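You operate a simulated robot arm through the tools that you are given. There is no shell and no other tool. Be economical: measure what you need, move in short steps, check, and stop when the job is done.

Carry out the task below with a simulated robot arm. There is one attempt and no reset: what you move stays moved.

Task
Test the teal cell and sort it into the lane the screen names.
Fine: contact slide back.

It is judged by the outcome, as a careful person would: the job done as asked, and still so three seconds after it is handed in. It fails if anything else is knocked over, pushed out of place, dropped, spilled or broken.

Robot
A 7-joint arm with a two-finger parallel gripper, fixed in place. Base frame: the origin is at the foot of the arm, x ahead of it, y to its left, z up. Readings come in mm, rad, newtons and seconds.
With the tool pointing down near the work surface it reaches from about 220 to 580 mm from the base axis. Its first joint turns from -1.152 to 1.152 rad. Payload 2.5 kg.
The TCP is the grasp point between the finger pads, 23 mm short of the fingertips. In the tool frame z runs along the fingers and y along their closing line. Largest opening 94 mm; finger width 38, thickness 10; the body of the gripper, 54 by 96 mm, starts 39 mm behind the TCP.
Orientation is told as [roll, pitch, yaw] about the base's x, y, z axes, in that order, counted from this pose: with the fingers straight down and closing along the base's y, the tool's x points along the base's -x, its y along +y and its z along -z.

Tools
- The arm moves only by the tool arm_command. Its argument "moves" is a list of rows, each a list of 3 entries, a list of its own where there are three numbers: the shift along the base's x, y, z in units of 30 mm (1.0 is 30 mm), then the turn, a rotation vector about the base's x, y, z in units of 6 degrees (1.0 is 6 degrees), then the closure, from 0 (fully open) to 1 (shut). In form: [[[tx, ty, tz], [wx, wy, wz], jaw], ...]. A call has 1 to 12 rows; each row shifts and turns the commanded pose from where the row before left it. A call with a number of a shift or a turn outside -1 to 1 is refused whole. A row lasts 0.2 s, in which the tool goes at most 50 mm and 0.15 rad; a call with a longer step from one row to the next is refused whole, and so is a gripper value outside its range. A pose out of reach is approached as far as the arm can. The call stops where the force on the tool passes 70 N (or 10 N more than at its start, if that is more) or the arm is blocked; 0.2 s more then pass. The fingers move at their own pace (about 108 mm/s each) and stop on an object; they squeeze with about 41 N. The grip force told is the motor's: it shows also when the fingers shut on nothing. Time passes only in rows, and 0.2 s behind the last, so rows that do not move let the fingers close. The reply holds the time, the measured pose of the TCP, the force on the tool along the base axes, the opening and the grip force, in the units named above and with some noise.
- Cameras (640 x 400 px; columns grow to the right, rows downward): "scene" is fixed at [132, -425.7, 529.9]; the picture's right is [0.66, -0.75, 0.00], its down [-0.52, -0.46, -0.72] and it looks along [0.54, 0.48, -0.69] (base axes); focal length 225 px, centre (320, 200). "wrist" rides on the gripper at [-39, 0, -44] in the tool frame; the picture's right is [0.00, -1.00, 0.00], its down [0.97, 0.00, -0.24] and it looks along [0.24, 0.00, 0.97] (tool axes); focal length 218 px, centre (320, 200). There is no depth. A picture from a camera that has moved, and an enlarged one, comes with that camera's place and axes in the base frame and with its lens.
- capture(camera): a new picture of that camera. The clock stands still meanwhile.
- zoom(camera, box): a new picture of the part [left, top, right, bottom] of that camera's present view, enlarged. The clock stands still meanwhile.
- job_done(): hands the job in; it is judged then, once.

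Go step by step. Nothing tells you positions but the pictures and the camera data: compare them with the known pose of the tool, close in by small moves and look again before you grip or let go. The budget is 120 turns and 68 pictures, counting those below and the enlarged ones. Unless the task says otherwise, let go and move clear before handing in, and close with one line.

The tools are called after "Request:" by a JSON object that holds its "fn" and its "kwargs". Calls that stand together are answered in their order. arm_command: Moves the arm, as the interface text tells. Its arguments: {"type":"object","properties":{"moves":{"type":"array","items":{"type":"array"}}},"required":["moves"]} The other tools are called the same way: capture (camera) takes a picture; zoom (camera, box) takes an enlarged picture of a part of a camera's view; job_done () hands the job in.

At the start:

```text
time_s: 0.0
eef_pos: [376.6, 129.4, 332.9]
orientation: [-0.001, 0.001, 0.0]
ft_force: [-0.5, 0.1, -0.6]
width: 94.0
grip_force: 0.1
```

scene: 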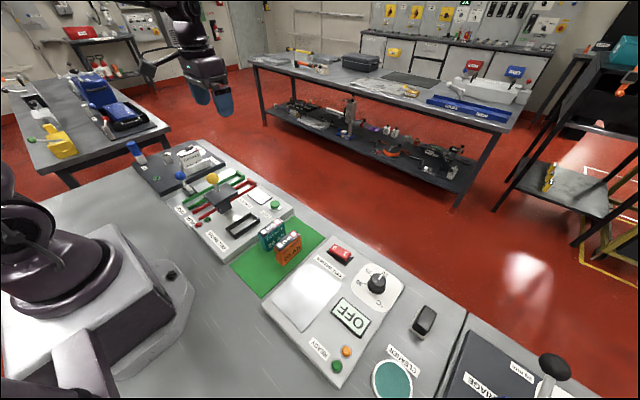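
wrist: 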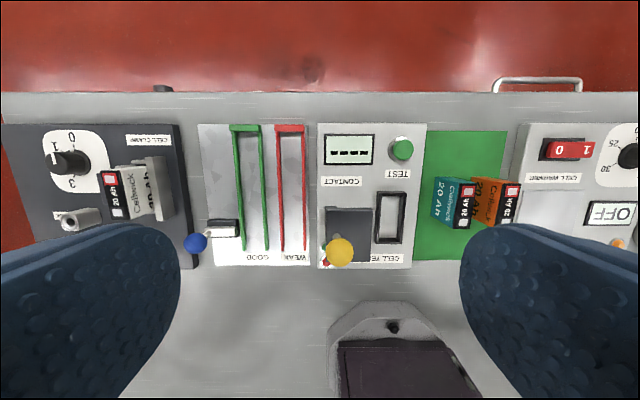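

I see a cell tester with a yellow-knobbed contact slide, a well, a test button and a screen, then green and red lanes, with the teal and orange cells on a green mat. I'll look closer first.

Request:
{"fn": "zoom", "kwargs": {"camera": "scene", "box": [160, 160, 340, 290]}}

Request:
{"fn": "zoom", "kwargs": {"camera": "wrist", "box": [180, 110, 540, 290]}}

```text
3.08 times, centred on (250, 225) of scene
camera zoom: at [132.0, -425.7, 529.9], right [0.66, -0.75, 0.0], down [-0.52, -0.46, -0.72], along [0.54, 0.48, -0.69], focal length 692 px, centre (535, 123)
```

zoom: 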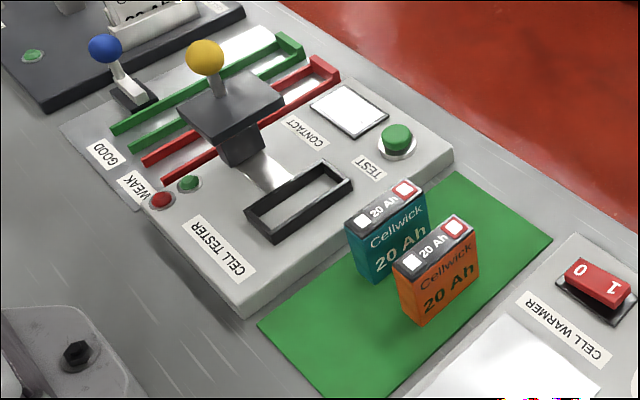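

```text
1.78 times, centred on (360, 200) of wrist
camera zoom: at [415.2, 129.5, 377.2], right [0.0, -1.0, 0.0], down [-0.97, 0.0, 0.24], along [-0.24, 0.0, -0.97], focal length 388 px, centre (249, 200)
```

zoom: 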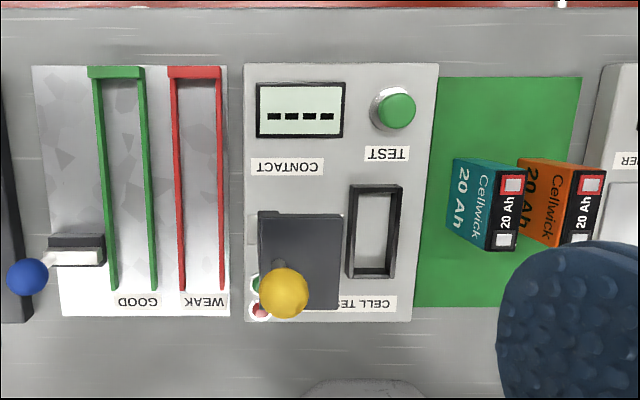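

The cells stand on the mat (teal centre ≈ x 328, y −83). The socket is near x 296, y 11, and the contact slide's slab edge is near y 57. I'll move above the teal cell and look.

Request:
{"fn": "arm_command", "kwargs": {"moves": [[[-0.2, -0.885, -0.333], [0, 0, 0], 0.35], [[-0.2, -0.885, -0.333], [0, 0, 0], 0.35], [[-0.2, -0.885, -0.333], [0, 0, 0], 0.35], [[-0.2, -0.885, -0.333], [0, 0, 0], 0.35], [[-0.2, -0.885, -0.333], [0, 0, 0], 0.35], [[-0.2, -0.885, -0.333], [0, 0, 0], 0.35], [[-0.2, -0.885, -0.333], [0, 0, 0], 0.35], [[-0.2, -0.885, -0.333], [0, 0, 0], 0.35]]}}

Request:
{"fn": "capture", "kwargs": {"camera": "wrist"}}

```text
time_s: 1.8
eef_pos: [328.6, -82.0, 252.0]
orientation: [-0.001, 0.001, 0.0]
ft_force: [0.3, -1.0, 0.1]
width: 61.3
grip_force: 0.0
```

```text
63 pictures are left
camera wrist: at [367.5, -82.9, 296.8], right [0.0, -1.0, 0.0], down [-0.97, 0.0, 0.24], along [-0.24, 0.0, -0.97], focal length 218 px, centre (320, 200)
```

wrist: 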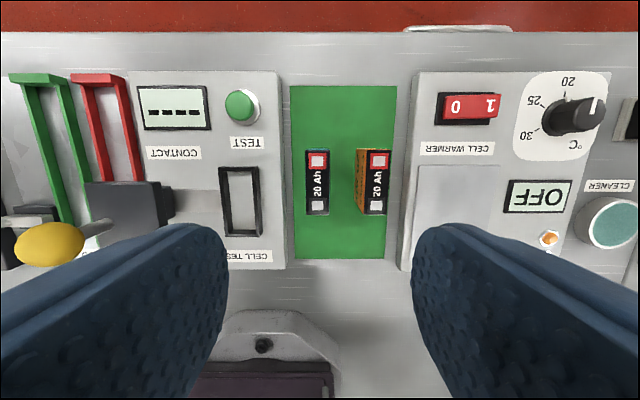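

The teal cell is centred almost under the tool, with about 35 mm to the orange one. I'll narrow the opening and descend.

Request:
{"fn": "arm_command", "kwargs": {"moves": [[[0, 0.05, -0.7], [0, 0, 0], 0.5], [[0, 0, -0.9], [0, 0, 0], 0.5], [[0, 0, -0.9], [0, 0, 0], 0.5], [[0, 0, -0.9], [0, 0, 0], 0.5], [[0, 0, -0.9], [0, 0, 0], 0.5], [[0, 0, 0], [0, 0, 0], 0.5]]}}

Request:
{"fn": "capture", "kwargs": {"camera": "wrist"}}

Request:
{"fn": "zoom", "kwargs": {"camera": "scene", "box": [180, 160, 360, 280]}}

```text
time_s: 3.2
eef_pos: [329.3, -82.2, 123.9]
orientation: [-0.001, 0.0, 0.0]
ft_force: [1.3, -0.7, -0.1]
width: 47.0
grip_force: 0.1
```

```text
62 pictures are left
camera wrist: at [368.1, -82.1, 168.1], right [0.0, -1.0, 0.0], down [-0.97, 0.0, 0.24], along [-0.24, 0.0, -0.97], focal length 218 px, centre (320, 200)
```

wrist: 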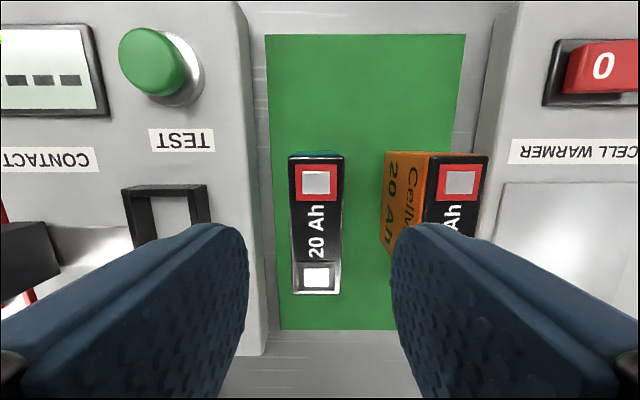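

```text
3.33 times, centred on (270, 220) of scene
camera zoom: at [132.0, -425.7, 529.9], right [0.66, -0.75, 0.0], down [-0.52, -0.46, -0.72], along [0.54, 0.48, -0.69], focal length 749 px, centre (487, 133)
```

zoom: 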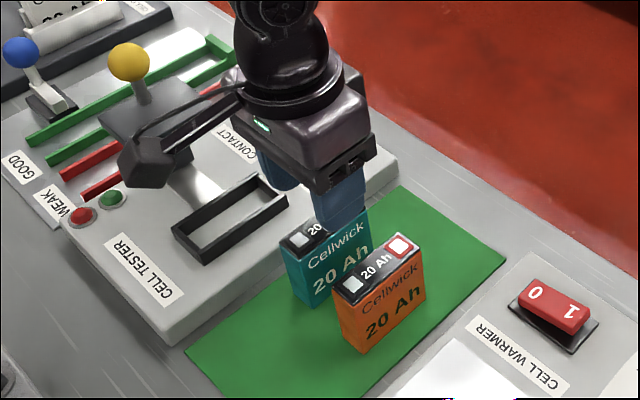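

Well centred; descending to grip.

Request:
{"fn": "arm_command", "kwargs": {"moves": [[[0, 0.03, -0.8], [0, 0, 0], 0.5], [[0, 0, -0.85], [0, 0, 0], 0.5], [[0, 0, -0.85], [0, 0, 0], 0.5], [[0, 0, 0], [0, 0, 0], 0.5]]}}

Request:
{"fn": "zoom", "kwargs": {"camera": "scene", "box": [180, 160, 360, 280]}}

```text
time_s: 4.2
eef_pos: [330.3, -80.4, 48.3]
orientation: [-0.001, -0.001, -0.001]
ft_force: [0.1, 0.0, -0.8]
width: 47.1
grip_force: 0.0
```

```text
3.33 times, centred on (270, 220) of scene
camera zoom: at [132.0, -425.7, 529.9], right [0.66, -0.75, 0.0], down [-0.52, -0.46, -0.72], along [0.54, 0.48, -0.69], focal length 749 px, centre (487, 133)
```

zoom: 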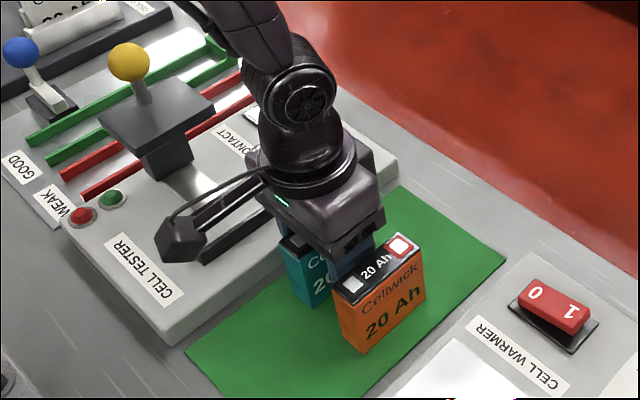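

The fingers straddle the teal cell; I'll close and lift.

Request:
{"fn": "arm_command", "kwargs": {"moves": [[[0, 0, 0], [0, 0, 0], 1], [[0, 0, 0], [0, 0, 0], 1], [[0, 0, 0], [0, 0, 0], 1]]}}

Request:
{"fn": "arm_command", "kwargs": {"moves": [[[0, 0, 0.5], [0, 0, 0], 1], [[0, 0, 1], [0, 0, 0], 1], [[0, 0, 1], [0, 0, 0], 1], [[0, 0, 1], [0, 0, 0], 1], [[0, 0, 1], [0, 0, 0], 1], [[0, 0, 0], [0, 0, 0], 1]]}}

Request:
{"fn": "capture", "kwargs": {"camera": "wrist"}}

Request:
{"fn": "capture", "kwargs": {"camera": "scene"}}

```text
time_s: 5.0
eef_pos: [329.7, -80.7, 48.4]
orientation: [0.001, 0.0, 0.0]
ft_force: [-0.2, 0.1, 0.7]
width: 25.8
grip_force: 41.5
```

```text
time_s: 6.4
eef_pos: [328.4, -80.7, 184.6]
orientation: [0.0, 0.0, 0.001]
ft_force: [0.0, 0.1, -2.7]
width: 25.7
grip_force: 41.0
```

```text
59 pictures are left
camera wrist: at [367.0, -80.5, 228.9], right [0.0, -1.0, 0.0], down [-0.97, 0.0, 0.24], along [-0.24, 0.0, -0.97], focal length 218 px, centre (320, 200)
```

wrist: 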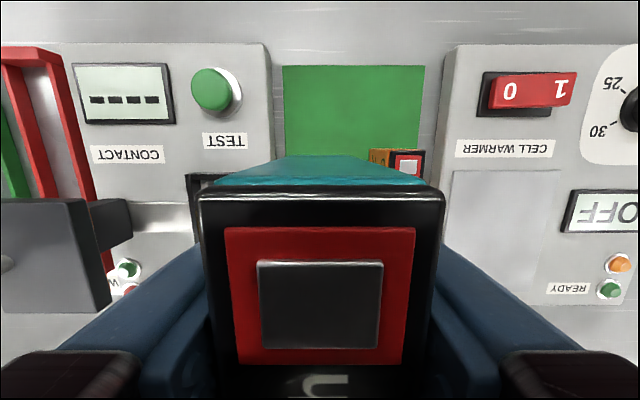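

```text
58 pictures are left
```

scene: 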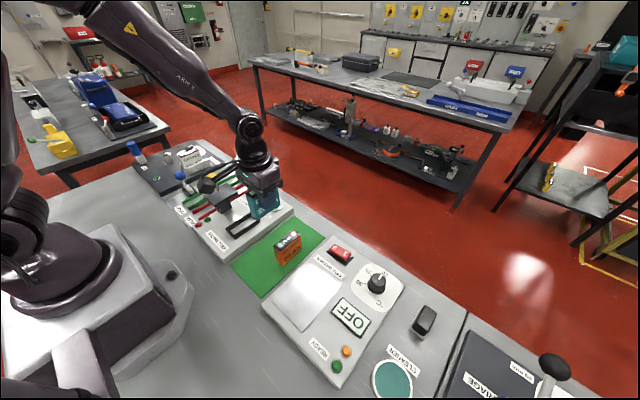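

The cell is held. I'll shift aside so that the wrist camera sees the socket clear of the cell.

Request:
{"fn": "arm_command", "kwargs": {"moves": [[[-1, -0.3, 0], [0, 0, 0], 1], [[-0.95, -0.3, 0], [0, 0, 0], 1], [[0, 0, 0], [0, 0, 0], 1]]}}

Request:
{"fn": "zoom", "kwargs": {"camera": "wrist", "box": [60, 70, 270, 230]}}

Request:
{"fn": "zoom", "kwargs": {"camera": "scene", "box": [170, 160, 310, 260]}}

```text
time_s: 7.2
eef_pos: [269.1, -98.5, 183.1]
orientation: [0.0, 0.001, -0.001]
ft_force: [0.1, -0.1, -1.9]
width: 25.6
grip_force: 41.3
```

```text
2.50 times, centred on (165, 150) of wrist
camera zoom: at [308.8, -97.9, 227.5], right [0.0, -1.0, 0.0], down [-0.97, 0.0, 0.24], along [-0.24, 0.0, -0.97], focal length 546 px, centre (708, 325)
```

zoom: 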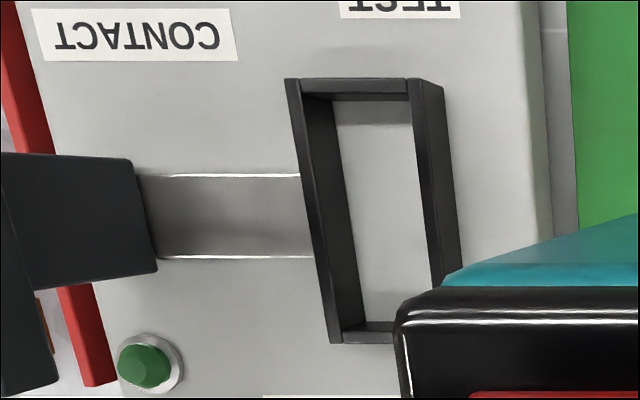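

```text
4.00 times, centred on (240, 210) of scene
camera zoom: at [132.0, -425.7, 529.9], right [0.66, -0.75, 0.0], down [-0.52, -0.46, -0.72], along [0.54, 0.48, -0.69], focal length 899 px, centre (640, 160)
```

zoom: 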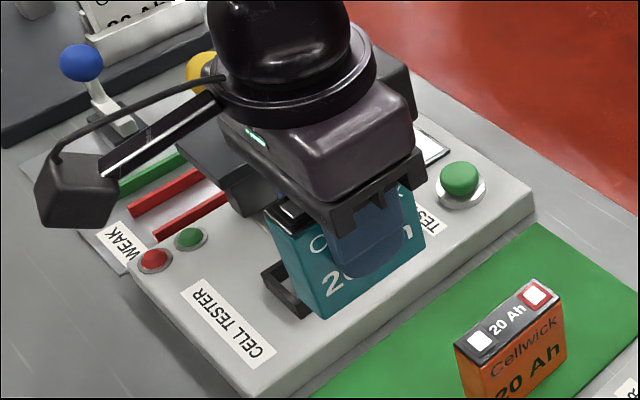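

The socket is about x 259–339, y 1–36 inside, with its rim near z 34 and floor near z 18. I'll go above its centre and part of the way down, then check.

Request:
{"fn": "arm_command", "kwargs": {"moves": [[[0.253, 0.977, 0], [0, 0, 0], 1], [[0.253, 0.977, 0], [0, 0, 0], 1], [[0.253, 0.977, 0], [0, 0, 0], 1], [[0.253, 0.977, 0], [0, 0, 0], 1], [[0, 0, -0.9], [0, 0, 0], 1], [[0, 0, -0.9], [0, 0, 0], 1], [[0, 0, -0.6], [0, 0, 0], 1], [[0, 0, 0], [0, 0, 0], 1]]}}

Request:
{"fn": "zoom", "kwargs": {"camera": "scene", "box": [170, 150, 310, 260]}}

Request:
{"fn": "capture", "kwargs": {"camera": "wrist"}}

```text
time_s: 9.0
eef_pos: [300.7, 18.5, 110.9]
orientation: [0.0, 0.002, 0.001]
ft_force: [0.1, 0.2, -3.1]
width: 25.9
grip_force: 40.6
```

```text
3.64 times, centred on (240, 205) of scene
camera zoom: at [132.0, -425.7, 529.9], right [0.66, -0.75, 0.0], down [-0.52, -0.46, -0.72], along [0.54, 0.48, -0.69], focal length 817 px, centre (611, 182)
```

zoom: 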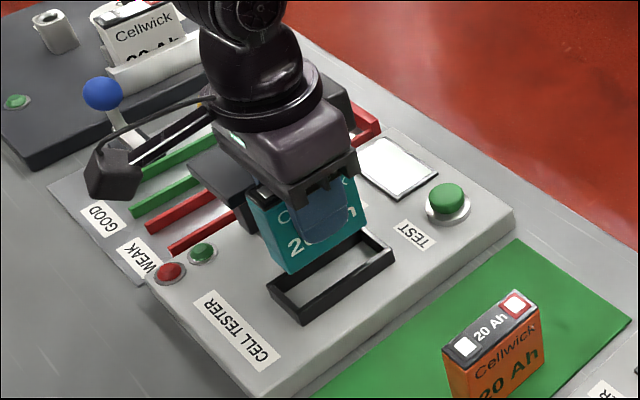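

```text
54 pictures are left
camera wrist: at [339.1, 18.3, 156.1], right [0.0, -1.0, 0.0], down [-0.97, 0.0, 0.24], along [-0.24, 0.0, -0.97], focal length 218 px, centre (320, 200)
```

wrist: 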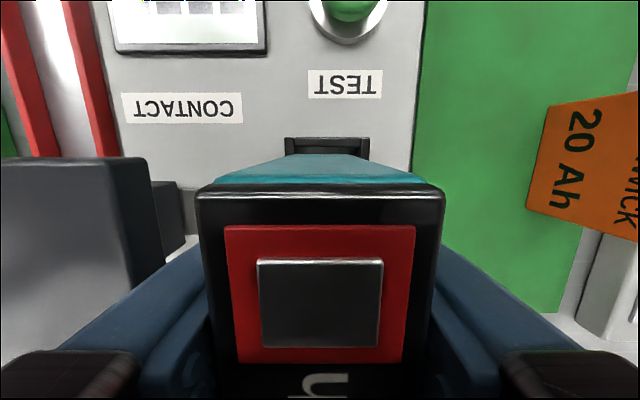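

From here the socket centre reads closer to y 14.5, with the rim near z 40. I'll correct y by −4 mm and look again.

Request:
{"fn": "arm_command", "kwargs": {"moves": [[[-0.03, -0.13, -0.35], [0, 0, 0], 1], [[0, 0, 0], [0, 0, 0], 1]]}}

Request:
{"fn": "capture", "kwargs": {"camera": "wrist"}}

Request:
{"fn": "zoom", "kwargs": {"camera": "scene", "box": [210, 180, 280, 240]}}

```text
time_s: 9.6
eef_pos: [299.8, 14.4, 102.5]
orientation: [-0.002, 0.0, 0.0]
ft_force: [-0.2, -0.2, -2.2]
width: 25.8
grip_force: 41.1
```

```text
53 pictures are left
camera wrist: at [338.3, 14.1, 145.7], right [0.0, -1.0, 0.0], down [-0.97, 0.0, 0.24], along [-0.24, 0.0, -0.97], focal length 218 px, centre (320, 200)
```

wrist: 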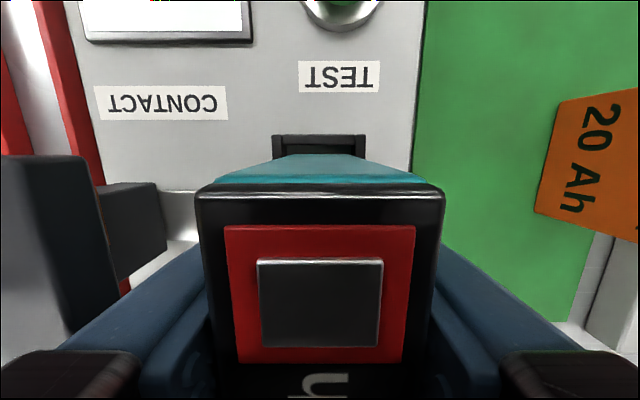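

```text
6.67 times, centred on (245, 210) of scene
camera zoom: at [132.0, -425.7, 529.9], right [0.66, -0.75, 0.0], down [-0.52, -0.46, -0.72], along [0.54, 0.48, -0.69], focal length 1498 px, centre (820, 133)
```

zoom: 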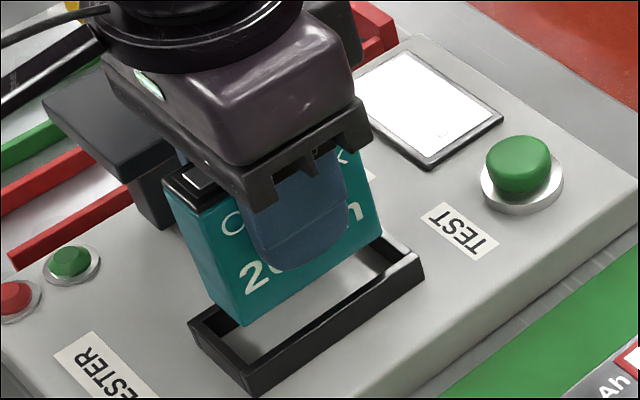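

Centred now. Descending slowly into the socket.

Request:
{"fn": "arm_command", "kwargs": {"moves": [[[0, 0, -0.3], [0, 0, 0], 1], [[0, 0, -0.3], [0, 0, 0], 1], [[0, 0, -0.25], [0, 0, 0], 1], [[0, 0, 0], [0, 0, 0], 1]]}}

Request:
{"fn": "zoom", "kwargs": {"camera": "scene", "box": [210, 180, 280, 240]}}

```text
time_s: 10.6
eef_pos: [300.2, 14.2, 76.1]
orientation: [-0.001, 0.001, 0.0]
ft_force: [0.2, 0.4, -2.5]
width: 25.8
grip_force: 40.5
```

```text
6.67 times, centred on (245, 210) of scene
camera zoom: at [132.0, -425.7, 529.9], right [0.66, -0.75, 0.0], down [-0.52, -0.46, -0.72], along [0.54, 0.48, -0.69], focal length 1498 px, centre (820, 133)
```

zoom: 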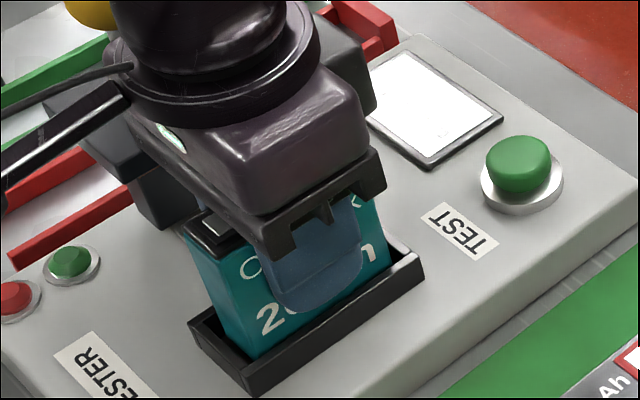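

It is entering cleanly; I'll continue in small steps to touch the floor.

Request:
{"fn": "arm_command", "kwargs": {"moves": [[[0, 0, -0.1], [0, 0, 0], 1], [[0, 0, -0.1], [0, 0, 0], 1], [[0, 0, 0], [0, 0, 0], 1]]}}

```text
time_s: 11.4
eef_pos: [299.4, 13.6, 72.2]
orientation: [-0.001, -0.001, 0.001]
ft_force: [-3.2, -0.5, 10.7]
width: 26.0
grip_force: 41.3
stopped in row 3: the force on the tool passed its limit (the readings are from after the stop); the commanded pose is now the measured one
```

Floor reached (TCP z 72). Releasing gently and rising.

Request:
{"fn": "arm_command", "kwargs": {"moves": [[[0, 0, 0], [0, 0, 0], 0.5], [[0, 0, 0], [0, 0, 0], 0.5]]}}

Request:
{"fn": "arm_command", "kwargs": {"moves": [[[0, 0, 0.5], [0, 0, 0], 0.5], [[0, 0, 1], [0, 0, 0], 0.5], [[0, 0, 1], [0, 0, 0], 0.5], [[0, 0, 1], [0, 0, 0], 0.5], [[0, 0, 1], [0, 0, 0], 0.5], [[0, 0, 1], [0, 0, 0], 0.5], [[0, 0, 0.5], [0, 0, 0], 0.5], [[0, 0, 0], [0, 0, 0], 0.5]]}}

Request:
{"fn": "capture", "kwargs": {"camera": "wrist"}}

Request:
{"fn": "zoom", "kwargs": {"camera": "scene", "box": [170, 160, 310, 250]}}

```text
time_s: 12.0
eef_pos: [299.7, 15.5, 72.1]
orientation: [0.001, 0.001, 0.002]
ft_force: [-4.1, -1.9, 14.1]
width: 47.1
grip_force: 0.1
```

```text
time_s: 13.8
eef_pos: [298.5, 14.8, 252.2]
orientation: [0.0, 0.001, 0.0]
ft_force: [0.2, 0.5, 0.5]
width: 47.1
grip_force: 0.1
```

```text
50 pictures are left
camera wrist: at [337.9, 14.4, 296.8], right [0.0, -1.0, 0.0], down [-0.97, 0.0, 0.24], along [-0.24, 0.0, -0.97], focal length 218 px, centre (320, 200)
```

wrist: 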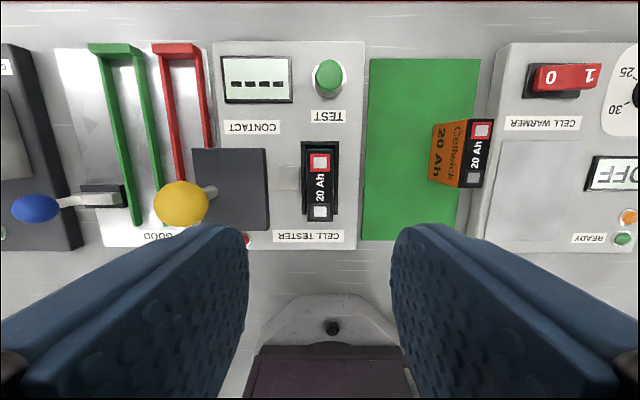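

```text
4.44 times, centred on (240, 205) of scene
camera zoom: at [132.0, -425.7, 529.9], right [0.66, -0.75, 0.0], down [-0.52, -0.46, -0.72], along [0.54, 0.48, -0.69], focal length 999 px, centre (676, 178)
```

zoom: 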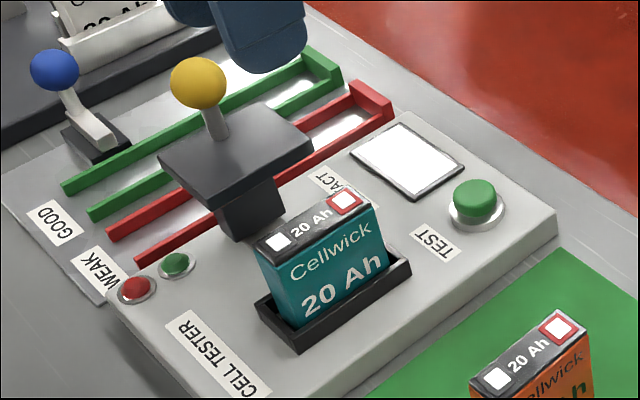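

The cell is seated. Next I'll take the yellow knob (≈ x 299, y 112, z 149) from above, to draw the contact slide over the cell.

Request:
{"fn": "arm_command", "kwargs": {"moves": [[[0, 0.8, 0], [0, 0, 0], 0.3], [[0, 0.8, 0], [0, 0, 0], 0.3], [[0, 0.8, 0], [0, 0, 0], 0.3], [[0, 0.8, 0], [0, 0, 0], 0.3], [[0, 0, -0.8], [0, 0, 0], 0.3], [[0, 0, 0], [0, 0, 0], 0.3]]}}

Request:
{"fn": "capture", "kwargs": {"camera": "wrist"}}

```text
time_s: 15.2
eef_pos: [298.7, 110.9, 228.2]
orientation: [0.002, 0.001, 0.0]
ft_force: [-0.2, 1.2, 0.0]
width: 65.8
grip_force: 0.1
```

```text
48 pictures are left
camera wrist: at [338.3, 110.6, 271.9], right [0.0, -1.0, 0.0], down [-0.97, 0.0, 0.24], along [-0.24, 0.0, -0.97], focal length 218 px, centre (320, 200)
```

wrist: 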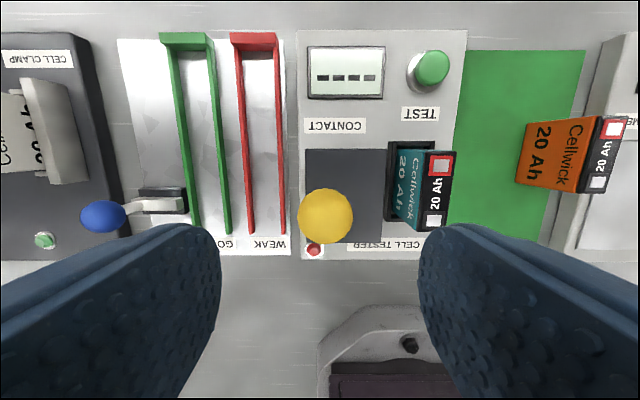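

The ball reads y ≈ 107, so I'll correct by −3.5 mm and descend around it.

Request:
{"fn": "arm_command", "kwargs": {"moves": [[[0, -0.11, -0.8], [0, 0, 0], 0.3], [[0, 0, -0.9], [0, 0, 0], 0.3], [[0, 0, -0.9], [0, 0, 0], 0.3], [[0, 0, 0], [0, 0, 0], 0.3]]}}

Request:
{"fn": "zoom", "kwargs": {"camera": "scene", "box": [170, 140, 310, 250]}}

Request:
{"fn": "capture", "kwargs": {"camera": "wrist"}}

```text
time_s: 16.2
eef_pos: [299.5, 107.1, 149.2]
orientation: [0.001, -0.001, -0.001]
ft_force: [0.2, 0.4, 0.7]
width: 65.9
grip_force: 0.0
```

```text
3.64 times, centred on (240, 195) of scene
camera zoom: at [132.0, -425.7, 529.9], right [0.66, -0.75, 0.0], down [-0.52, -0.46, -0.72], along [0.54, 0.48, -0.69], focal length 817 px, centre (611, 218)
```

zoom: 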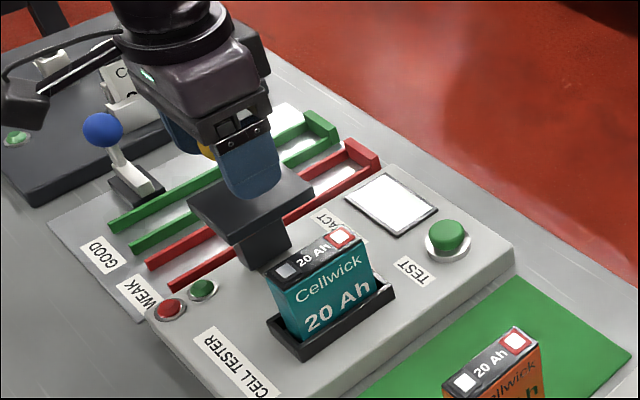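

```text
46 pictures are left
camera wrist: at [338.3, 106.8, 193.5], right [0.0, -1.0, 0.0], down [-0.97, 0.0, 0.24], along [-0.24, 0.0, -0.97], focal length 218 px, centre (320, 200)
```

wrist: 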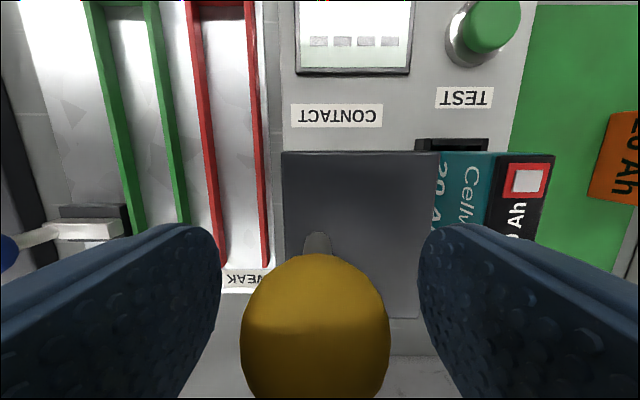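

The ball is between the fingers; closing on it and then drawing it a little toward −y.

Request:
{"fn": "arm_command", "kwargs": {"moves": [[[0, 0, 0], [0, 0, 0], 1], [[0, 0, 0], [0, 0, 0], 1], [[0, 0, 0], [0, 0, 0], 1]]}}

Request:
{"fn": "arm_command", "kwargs": {"moves": [[[0, -0.25, 0], [0, 0, 0], 1], [[0, -0.25, 0], [0, 0, 0], 1], [[0, -0.25, 0], [0, 0, 0], 1], [[0, 0, 0], [0, 0, 0], 1]]}}

Request:
{"fn": "zoom", "kwargs": {"camera": "scene", "box": [170, 140, 310, 250]}}

```text
time_s: 17.0
eef_pos: [299.0, 107.6, 148.0]
orientation: [0.001, 0.0, 0.001]
ft_force: [1.2, 1.4, -6.8]
width: 31.3
grip_force: 44.5
```

```text
time_s: 18.0
eef_pos: [298.6, 84.5, 148.4]
orientation: [-0.001, 0.001, 0.0]
ft_force: [3.6, 0.4, -21.1]
width: 31.4
grip_force: 45.2
```

```text
3.64 times, centred on (240, 195) of scene
camera zoom: at [132.0, -425.6, 529.9], right [0.66, -0.75, 0.0], down [-0.52, -0.46, -0.72], along [0.54, 0.48, -0.69], focal length 817 px, centre (611, 218)
```

zoom: 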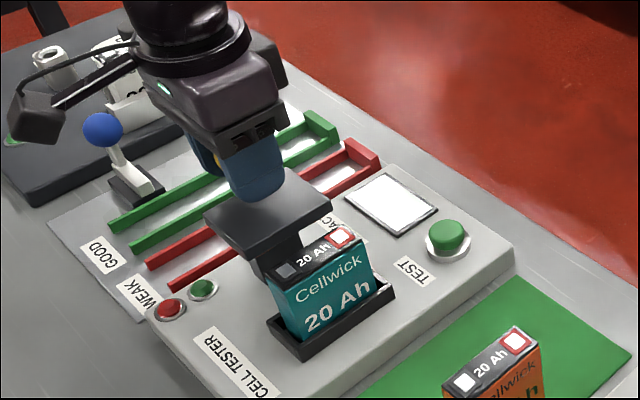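

The slide moves freely. I'll ease down 1 mm to relieve the pull and continue.

Request:
{"fn": "arm_command", "kwargs": {"moves": [[[0, 0, -0.05], [0, 0, 0], 1], [[0, -0.2, 0], [0, 0, 0], 1], [[0, -0.2, 0], [0, 0, 0], 1], [[0, -0.2, 0], [0, 0, 0], 1], [[0, 0, 0], [0, 0, 0], 1]]}}

Request:
{"fn": "zoom", "kwargs": {"camera": "scene", "box": [190, 160, 300, 250]}}

```text
time_s: 19.2
eef_pos: [300.2, 67.6, 148.9]
orientation: [0.002, -0.001, 0.001]
ft_force: [-12.7, 0.5, 36.8]
width: 31.2
grip_force: 44.8
```

```text
4.44 times, centred on (245, 205) of scene
camera zoom: at [131.8, -425.7, 529.9], right [0.66, -0.75, 0.0], down [-0.52, -0.46, -0.72], along [0.54, 0.48, -0.69], focal length 999 px, centre (653, 178)
```

zoom: 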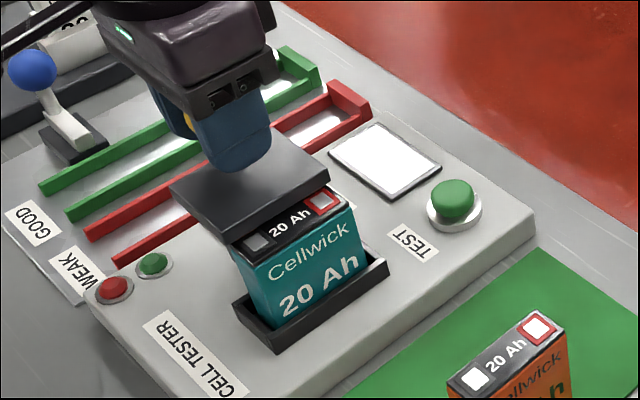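

Request:
{"fn": "arm_command", "kwargs": {"moves": [[[0, 0, 0.03], [0, 0, 0], 1], [[0, -0.15, 0], [0, 0, 0], 1], [[0, -0.15, 0], [0, 0, 0], 1], [[0, -0.15, 0], [0, 0, 0], 1], [[0, 0, 0], [0, 0, 0], 1]]}}

Request:
{"fn": "zoom", "kwargs": {"camera": "scene", "box": [190, 160, 300, 250]}}

```text
time_s: 20.4
eef_pos: [299.0, 55.7, 149.5]
orientation: [0.004, 0.0, 0.005]
ft_force: [0.7, 26.3, 3.3]
width: 31.3
grip_force: 44.7
```

```text
4.44 times, centred on (245, 205) of scene
camera zoom: at [132.0, -425.6, 529.9], right [0.66, -0.75, 0.0], down [-0.52, -0.46, -0.72], along [0.54, 0.48, -0.69], focal length 999 px, centre (653, 178)
```

zoom: 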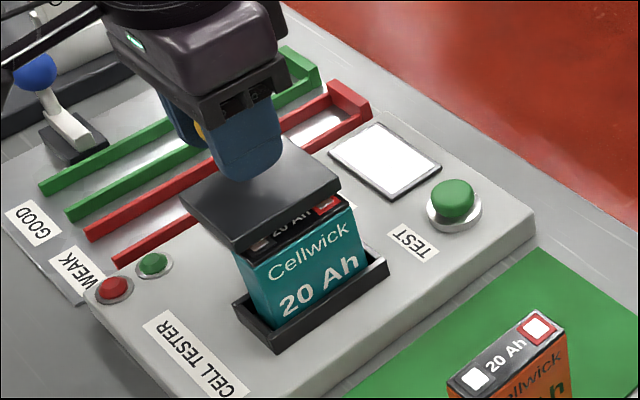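

A stop is felt at y ≈ 55. I'll nudge slightly to confirm it is the end stop.

Request:
{"fn": "arm_command", "kwargs": {"moves": [[[0, -0.03, 0], [0, 0, 0], 1], [[0, 0, 0], [0, 0, 0], 1]]}}

Request:
{"fn": "zoom", "kwargs": {"camera": "scene", "box": [220, 180, 290, 240]}}

Request:
{"fn": "capture", "kwargs": {"camera": "wrist"}}

```text
time_s: 21.0
eef_pos: [299.9, 55.1, 147.9]
orientation: [0.005, -0.002, 0.006]
ft_force: [8.0, 38.0, -10.8]
width: 31.5
grip_force: 44.7
```

```text
6.67 times, centred on (255, 210) of scene
camera zoom: at [132.0, -425.6, 529.9], right [0.66, -0.75, 0.0], down [-0.52, -0.46, -0.72], along [0.54, 0.48, -0.69], focal length 1498 px, centre (753, 133)
```

zoom: 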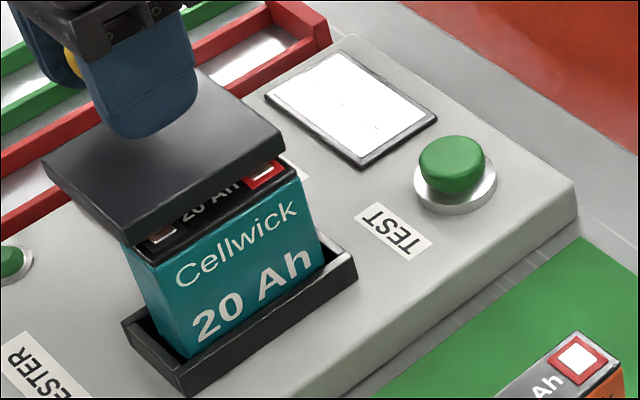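

```text
41 pictures are left
camera wrist: at [338.4, 55.6, 193.2], right [0.01, -1.0, 0.0], down [-0.97, -0.01, 0.24], along [-0.24, 0.0, -0.97], focal length 218 px, centre (320, 200)
```

wrist: 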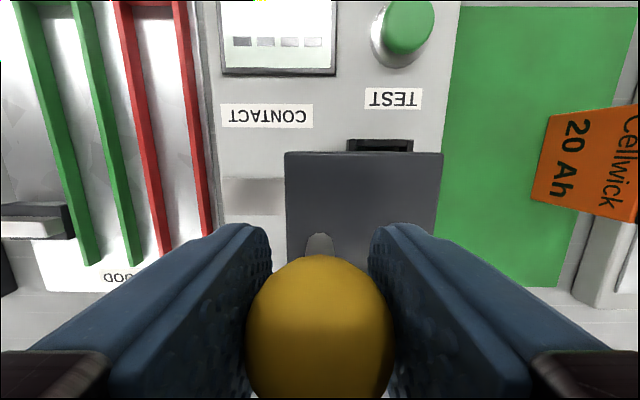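

The slide is at its stop, over the cell. I'll release the knob, rise and look at the button.

Request:
{"fn": "arm_command", "kwargs": {"moves": [[[0, 0.03, 0], [0, 0, 0], 1], [[0, 0, 0], [0, 0, 0], 0.3], [[0, 0, 0], [0, 0, 0], 0.3], [[0, 0, 0.8], [0, 0, 0], 0.3], [[0, 0, 1], [0, 0, 0], 0.3], [[0, 0, 1], [0, 0, 0], 0.3], [[0, 0, 0.3], [0, 0, 0], 1], [[0, 0, 0], [0, 0, 0], 1], [[0, 0, 0], [0, 0, 0], 1]]}}

Request:
{"fn": "capture", "kwargs": {"camera": "wrist"}}

Request:
{"fn": "zoom", "kwargs": {"camera": "scene", "box": [190, 160, 300, 250]}}

```text
time_s: 23.0
eef_pos: [299.1, 52.5, 242.7]
orientation: [0.0, -0.003, -0.001]
ft_force: [-0.5, 0.4, 0.9]
width: 0.0
grip_force: 41.5
```

```text
40 pictures are left
camera wrist: at [338.4, 52.5, 287.0], right [0.0, -1.0, 0.0], down [-0.97, 0.0, 0.24], along [-0.24, 0.0, -0.97], focal length 218 px, centre (320, 200)
```

wrist: 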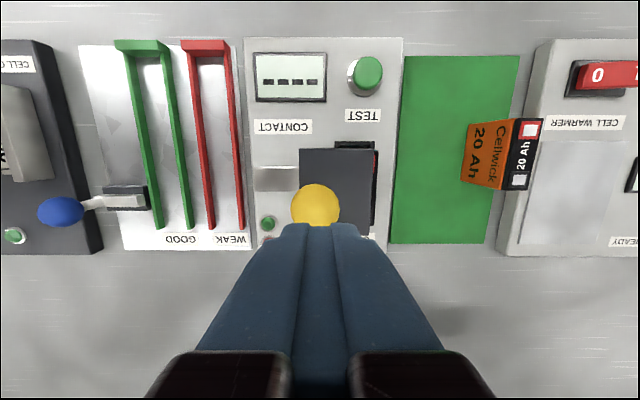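

```text
4.44 times, centred on (245, 205) of scene
camera zoom: at [132.0, -425.7, 529.9], right [0.66, -0.75, 0.0], down [-0.52, -0.46, -0.72], along [0.54, 0.48, -0.69], focal length 999 px, centre (653, 178)
```

zoom: 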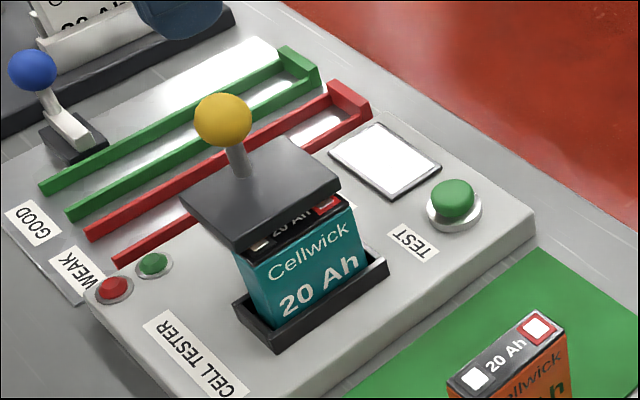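

The test button is near (409, 4, 46). The bracket on the gripper's side would come near the knob in this orientation, so I'll yaw −45° on the way there.

Request:
{"fn": "arm_command", "kwargs": {"moves": [[[0.458, -0.2, -0.2], [0, 0, -0.94], 1], [[0.458, -0.2, -0.2], [0, 0, -0.94], 1], [[0.458, -0.2, -0.2], [0, 0, -0.94], 1], [[0.458, -0.2, -0.2], [0, 0, -0.94], 1], [[0.458, -0.2, -0.2], [0, 0, -0.94], 1], [[0.458, -0.2, -0.2], [0, 0, -0.94], 1], [[0.458, -0.2, -0.2], [0, 0, -0.94], 1], [[0.458, -0.2, -0.2], [0, 0, -0.94], 1], [[0, 0, 0], [0, 0, 0], 1]]}}

Request:
{"fn": "capture", "kwargs": {"camera": "wrist"}}

Request:
{"fn": "zoom", "kwargs": {"camera": "scene", "box": [170, 90, 330, 230]}}

```text
time_s: 25.0
eef_pos: [410.0, 5.6, 193.4]
orientation: [-0.001, 0.0, -0.789]
ft_force: [0.7, -0.2, -0.4]
width: 0.0
grip_force: 40.6
```

```text
38 pictures are left
camera wrist: at [436.7, -22.4, 238.0], right [-0.71, -0.7, 0.0], down [-0.68, 0.69, 0.24], along [-0.17, 0.17, -0.97], focal length 218 px, centre (320, 200)
```

wrist: 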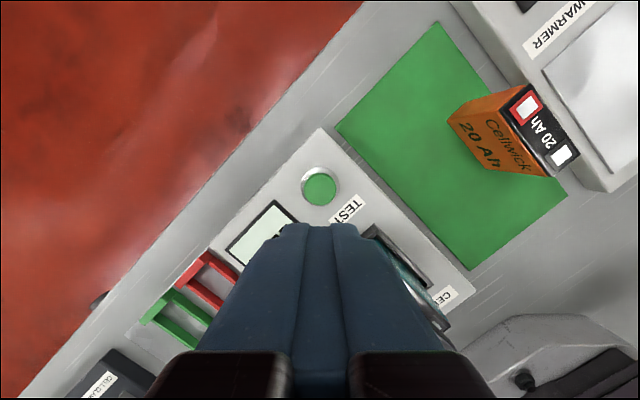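

```text
2.86 times, centred on (250, 160) of scene
camera zoom: at [132.0, -425.7, 529.9], right [0.66, -0.75, 0.0], down [-0.52, -0.46, -0.72], along [0.54, 0.48, -0.69], focal length 642 px, centre (520, 314)
```

zoom: 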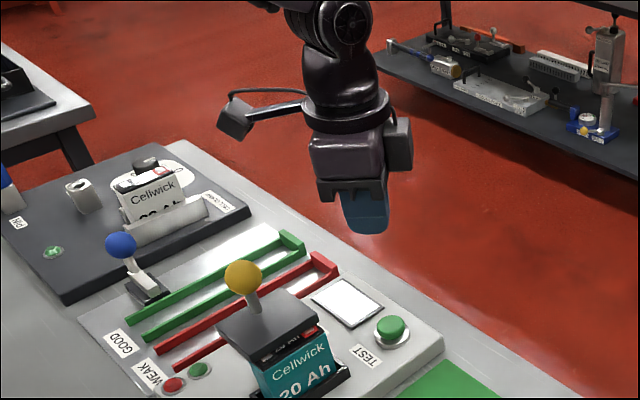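

The button confirms at (411, 4). I'll descend to just above it.

Request:
{"fn": "arm_command", "kwargs": {"moves": [[[0.03, -0.05, -0.9], [0, 0, 0], 1], [[0, 0, -0.9], [0, 0, 0], 1], [[0, 0, -0.9], [0, 0, 0], 1], [[0, 0, -0.8], [0, 0, 0], 1], [[0, 0, 0], [0, 0, 0], 1]]}}

Request:
{"fn": "zoom", "kwargs": {"camera": "scene", "box": [190, 140, 310, 240]}}

```text
time_s: 26.2
eef_pos: [411.1, 4.4, 88.7]
orientation: [0.002, 0.001, -0.787]
ft_force: [0.4, 0.1, -0.4]
width: 0.0
grip_force: 40.7
```

```text
4.00 times, centred on (250, 190) of scene
camera zoom: at [132.0, -425.7, 529.9], right [0.66, -0.75, 0.0], down [-0.52, -0.46, -0.72], along [0.54, 0.48, -0.69], focal length 899 px, centre (600, 240)
```

zoom: 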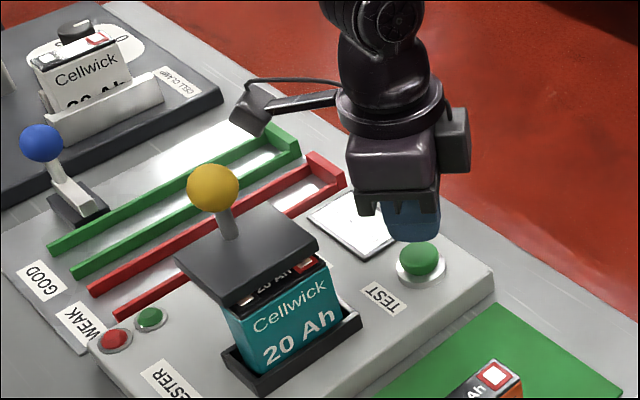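

Request:
{"fn": "arm_command", "kwargs": {"moves": [[[0, 0, -0.4], [0, 0, 0], 1], [[0, 0, -0.15], [0, 0, 0], 1], [[0, 0, -0.1], [0, 0, 0], 1], [[0, 0, -0.1], [0, 0, 0], 1], [[0, 0, -0.1], [0, 0, 0], 1]]}}

Request:
{"fn": "zoom", "kwargs": {"camera": "scene", "box": [190, 140, 310, 240]}}

```text
time_s: 27.4
eef_pos: [410.5, 4.1, 63.7]
orientation: [0.001, -0.003, -0.789]
ft_force: [-0.3, 0.1, 3.7]
width: 0.1
grip_force: 41.1
```

```text
4.00 times, centred on (250, 190) of scene
camera zoom: at [131.9, -425.7, 529.9], right [0.66, -0.75, 0.0], down [-0.52, -0.46, -0.72], along [0.54, 0.48, -0.69], focal length 899 px, centre (600, 240)
```

zoom: 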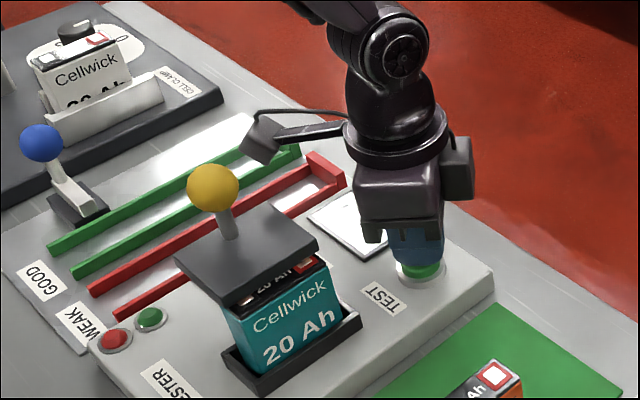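

Contact is made with a light force. I'll press a few mm further, hold briefly and look.

Request:
{"fn": "arm_command", "kwargs": {"moves": [[[0, 0, -0.1], [0, 0, 0], 1], [[0, 0, -0.1], [0, 0, 0], 1], [[0, 0, -0.1], [0, 0, 0], 1], [[0, 0, 0], [0, 0, 0], 1]]}}

Request:
{"fn": "zoom", "kwargs": {"camera": "scene", "box": [190, 140, 310, 240]}}

Request:
{"fn": "capture", "kwargs": {"camera": "wrist"}}

```text
time_s: 28.4
eef_pos: [410.5, 3.0, 55.1]
orientation: [0.002, -0.002, -0.788]
ft_force: [-16.8, -1.7, 46.9]
width: 0.1
grip_force: 41.0
```

```text
4.00 times, centred on (250, 190) of scene
camera zoom: at [131.8, -425.7, 530.0], right [0.66, -0.75, 0.0], down [-0.52, -0.46, -0.72], along [0.54, 0.48, -0.69], focal length 899 px, centre (600, 240)
```

zoom: 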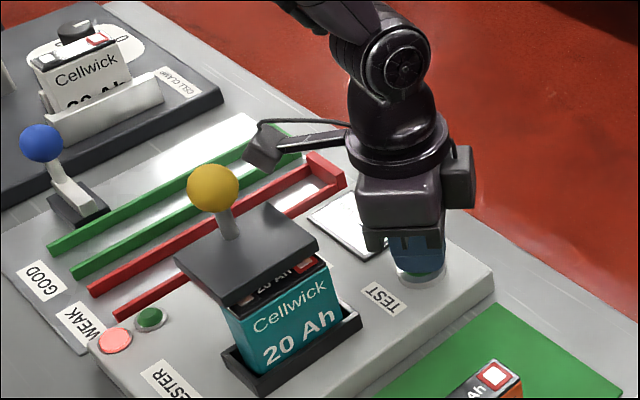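

```text
33 pictures are left
camera wrist: at [438.0, -24.1, 100.3], right [-0.71, -0.71, 0.0], down [-0.69, 0.69, 0.24], along [-0.17, 0.17, -0.97], focal length 218 px, centre (320, 200)
```

wrist: 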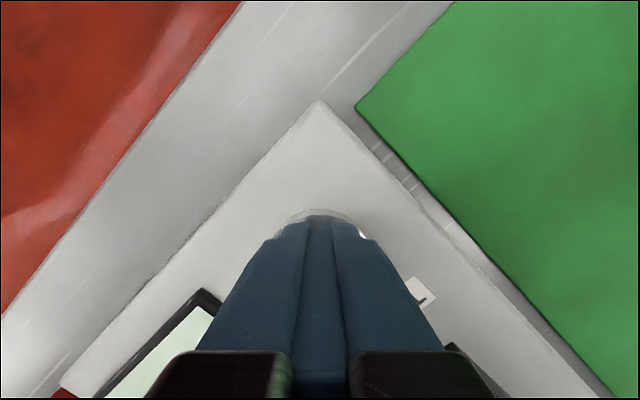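

The red lamp has lit, so the press registered. I'll rise and read the screen.

Request:
{"fn": "arm_command", "kwargs": {"moves": [[[0, 0, 0.6], [0, 0, 0], 1], [[0, 0, 1], [0, 0, 0], 1], [[0, 0, 1], [0, 0, 0], 1], [[0, 0, 1], [0, 0, 0], 1], [[0, 0, 1], [0, 0, 0], 1]]}}

Request:
{"fn": "capture", "kwargs": {"camera": "wrist"}}

Request:
{"fn": "zoom", "kwargs": {"camera": "scene", "box": [180, 150, 300, 250]}}

```text
time_s: 29.6
eef_pos: [408.8, 2.2, 193.4]
orientation: [0.001, 0.0, -0.786]
ft_force: [-0.1, -0.6, 0.4]
width: 0.0
grip_force: 41.0
```

```text
32 pictures are left
camera wrist: at [436.3, -24.8, 237.9], right [-0.71, -0.71, 0.0], down [-0.69, 0.69, 0.24], along [-0.17, 0.17, -0.97], focal length 218 px, centre (320, 200)
```

wrist: 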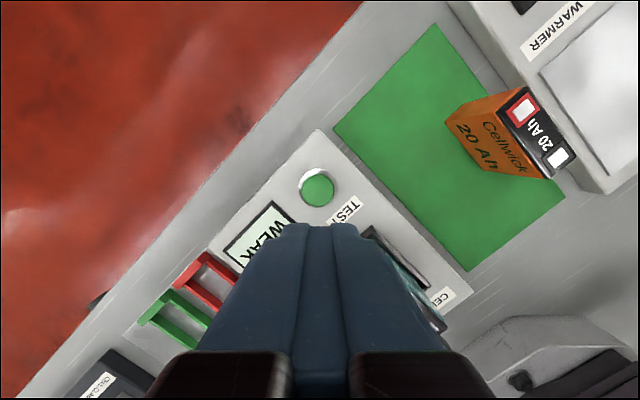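

```text
4.00 times, centred on (240, 200) of scene
camera zoom: at [132.0, -425.7, 529.9], right [0.66, -0.75, 0.0], down [-0.52, -0.46, -0.72], along [0.54, 0.48, -0.69], focal length 899 px, centre (640, 200)
```

zoom: 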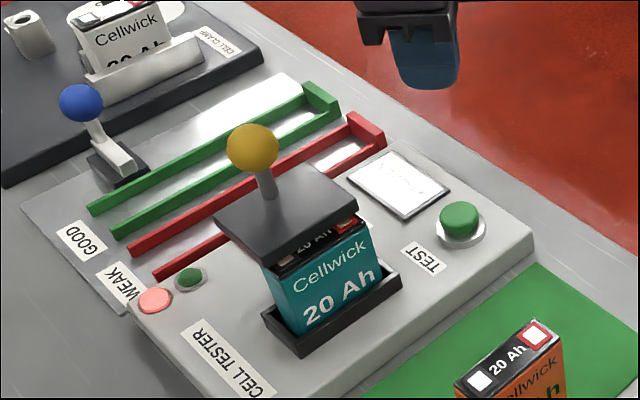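

The screen reads WEAK and the red lamp is lit. Next I'll turn back and return to the yellow knob (y ≈ 55) to draw the slide back.

Request:
{"fn": "arm_command", "kwargs": {"moves": [[[-0.455, 0.22, 0.18], [0, 0, 0.94], 0.8], [[-0.455, 0.22, 0.18], [0, 0, 0.94], 0.3], [[-0.455, 0.22, 0.18], [0, 0, 0.94], 0.3], [[-0.455, 0.22, 0.18], [0, 0, 0.94], 0.3], [[-0.455, 0.22, 0.18], [0, 0, 0.94], 0.3], [[-0.455, 0.22, 0.18], [0, 0, 0.94], 0.3], [[-0.455, 0.22, 0.18], [0, 0, 0.94], 0.3], [[-0.455, 0.22, 0.18], [0, 0, 0.94], 0.3], [[0, 0, 0], [0, 0, 0], 0.3]]}}

Request:
{"fn": "capture", "kwargs": {"camera": "wrist"}}

```text
time_s: 31.6
eef_pos: [300.8, 57.5, 235.3]
orientation: [0.001, -0.001, 0.003]
ft_force: [0.4, 0.5, -1.4]
width: 65.9
grip_force: 0.1
```

```text
30 pictures are left
camera wrist: at [339.1, 56.7, 280.0], right [0.0, -1.0, 0.0], down [-0.97, 0.0, 0.24], along [-0.24, 0.0, -0.97], focal length 218 px, centre (320, 200)
```

wrist: 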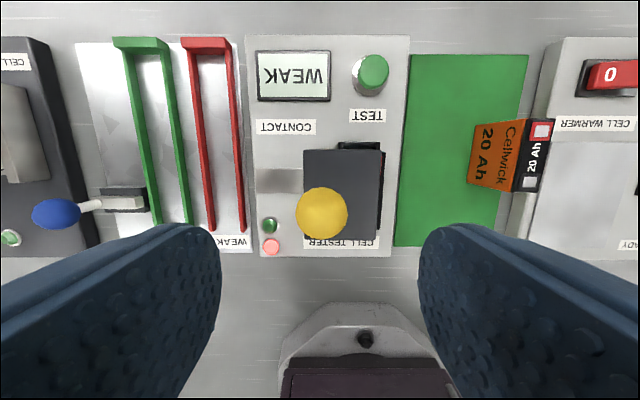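

WEAK is confirmed. Descending around the knob and gripping.

Request:
{"fn": "arm_command", "kwargs": {"moves": [[[-0.03, -0.05, -0.9], [0, 0, 0], 0.3], [[0, 0, -1], [0, 0, 0], 0.3], [[0, 0, -0.97], [0, 0, 0], 0.3], [[0, 0, 0], [0, 0, 0], 0.3], [[0, 0, 0], [0, 0, 0], 1], [[0, 0, 0], [0, 0, 0], 1], [[0, 0, 0], [0, 0, 0], 1]]}}

Request:
{"fn": "arm_command", "kwargs": {"moves": [[[0, 0.25, 0], [0, 0, 0], 1], [[0, 0.25, 0], [0, 0, 0], 1], [[0, 0.25, 0], [0, 0, 0], 1], [[0, 0, 0], [0, 0, 0], 1]]}}

Request:
{"fn": "zoom", "kwargs": {"camera": "scene", "box": [180, 150, 300, 250]}}

```text
time_s: 33.2
eef_pos: [300.1, 56.4, 149.2]
orientation: [0.003, 0.0, 0.001]
ft_force: [3.5, 8.5, -11.4]
width: 31.3
grip_force: 44.7
```

```text
time_s: 34.2
eef_pos: [299.5, 77.6, 149.3]
orientation: [0.002, -0.002, -0.001]
ft_force: [16.4, -1.2, -31.4]
width: 31.1
grip_force: 44.8
```

```text
4.00 times, centred on (240, 200) of scene
camera zoom: at [132.1, -425.6, 529.9], right [0.66, -0.75, 0.0], down [-0.52, -0.46, -0.72], along [0.54, 0.48, -0.69], focal length 899 px, centre (640, 200)
```

zoom: 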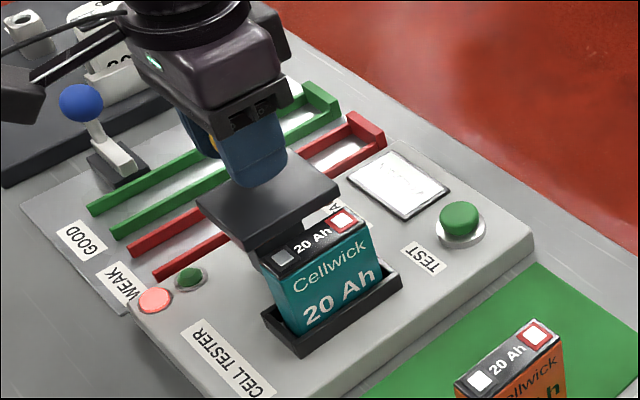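

Request:
{"fn": "arm_command", "kwargs": {"moves": [[[0, 0, -0.02], [0, 0, 0], 1], [[0, 0.25, 0], [0, 0, 0], 1], [[0, 0.25, 0], [0, 0, 0], 1], [[0, 0.25, 0], [0, 0, 0], 1], [[0, 0.2, 0], [0, 0, 0], 1], [[0, 0.05, 0], [0, 0, 0], 1], [[0, 0, 0], [0, 0, 0], 1]]}}

Request:
{"fn": "zoom", "kwargs": {"camera": "scene", "box": [180, 150, 300, 250]}}

```text
time_s: 35.8
eef_pos: [298.1, 108.2, 149.7]
orientation: [0.0, 0.0, 0.0]
ft_force: [10.1, 0.0, -16.1]
width: 31.1
grip_force: 44.9
```

```text
4.00 times, centred on (240, 200) of scene
camera zoom: at [132.0, -425.6, 529.9], right [0.66, -0.75, 0.0], down [-0.52, -0.46, -0.72], along [0.54, 0.48, -0.69], focal length 899 px, centre (640, 200)
```

zoom: 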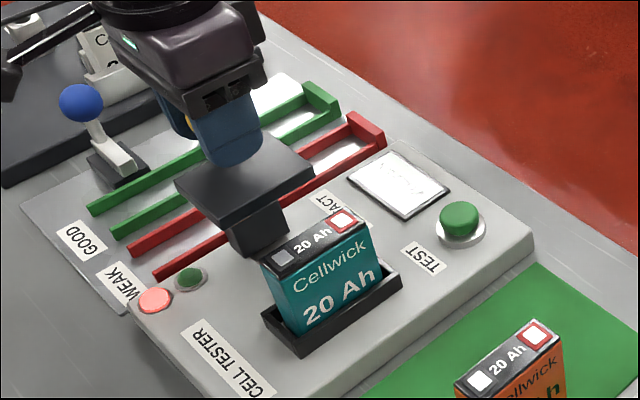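

The slide is back at its start position. I'll nudge gently to check it's fully home.

Request:
{"fn": "arm_command", "kwargs": {"moves": [[[0, 0.05, 0], [0, 0, 0], 1], [[0, 0.05, 0], [0, 0, 0], 1], [[0, 0, 0], [0, 0, 0], 1]]}}

```text
time_s: 36.6
eef_pos: [300.9, 108.9, 149.9]
orientation: [-0.004, 0.002, -0.002]
ft_force: [0.4, -28.1, 4.0]
width: 31.5
grip_force: 44.5
```

The back stop is reached. Releasing the knob, rising, and moving over the cell.

Request:
{"fn": "arm_command", "kwargs": {"moves": [[[0, -0.05, 0], [0, 0, 0], 1], [[0, 0, 0], [0, 0, 0], 0.3], [[0, 0, 0], [0, 0, 0], 0.3], [[0, 0, 0.8], [0, 0, 0], 0.3], [[0, 0, 1], [0, 0, 0], 0.3], [[0, 0, 1], [0, 0, 0], 0.5], [[0, -0.8, 0], [0, 0, 0], 0.5], [[0, -0.8, 0], [0, 0, 0], 0.5], [[0, -0.8, 0], [0, 0, 0], 0.5], [[0, -0.72, 0], [0, 0, 0], 0.5], [[0, 0, 0], [0, 0, 0], 0.5]]}}

Request:
{"fn": "capture", "kwargs": {"camera": "wrist"}}

Request:
{"fn": "zoom", "kwargs": {"camera": "scene", "box": [180, 150, 300, 250]}}

```text
time_s: 39.0
eef_pos: [299.1, 15.1, 233.6]
orientation: [0.002, 0.0, 0.001]
ft_force: [0.2, 0.1, -0.5]
width: 47.1
grip_force: 0.0
```

```text
27 pictures are left
camera wrist: at [338.3, 14.7, 278.2], right [0.0, -1.0, 0.0], down [-0.97, 0.0, 0.24], along [-0.24, 0.0, -0.97], focal length 218 px, centre (320, 200)
```

wrist: 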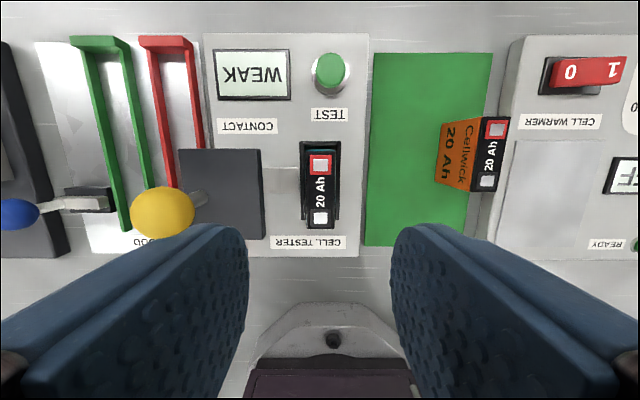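

```text
4.00 times, centred on (240, 200) of scene
camera zoom: at [132.0, -425.7, 529.9], right [0.66, -0.75, 0.0], down [-0.52, -0.46, -0.72], along [0.54, 0.48, -0.69], focal length 899 px, centre (640, 200)
```

zoom: 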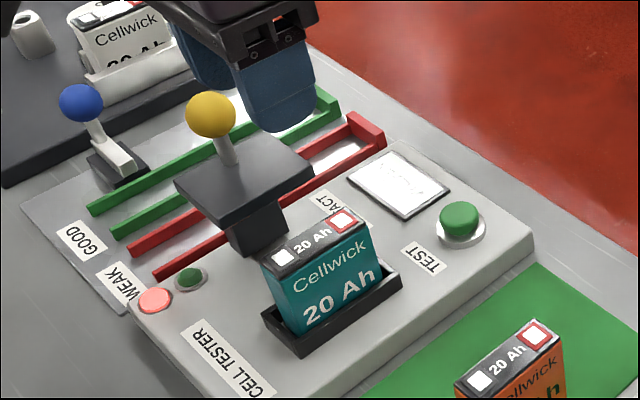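

The cell is still centred under the tool. Descending to grip it at z ≈ 73.

Request:
{"fn": "arm_command", "kwargs": {"moves": [[[0.02, 0, -1], [0, 0, 0], 0.5], [[0, 0, -1], [0, 0, 0], 0.5], [[0, 0, -1], [0, 0, 0], 0.5], [[0, 0, -1], [0, 0, 0], 0.5], [[0, 0, -0.9], [0, 0, 0], 0.5], [[0, 0, -0.45], [0, 0, 0], 0.5], [[0, 0, 0], [0, 0, 0], 0.5], [[0, 0, 0], [0, 0, 0], 1], [[0, 0, 0], [0, 0, 0], 1], [[0, 0, 0], [0, 0, 0], 1]]}}

```text
time_s: 41.2
eef_pos: [300.1, 16.4, 72.4]
orientation: [0.001, 0.0, 0.0]
ft_force: [0.0, -0.3, 0.4]
width: 25.7
grip_force: 40.9
```

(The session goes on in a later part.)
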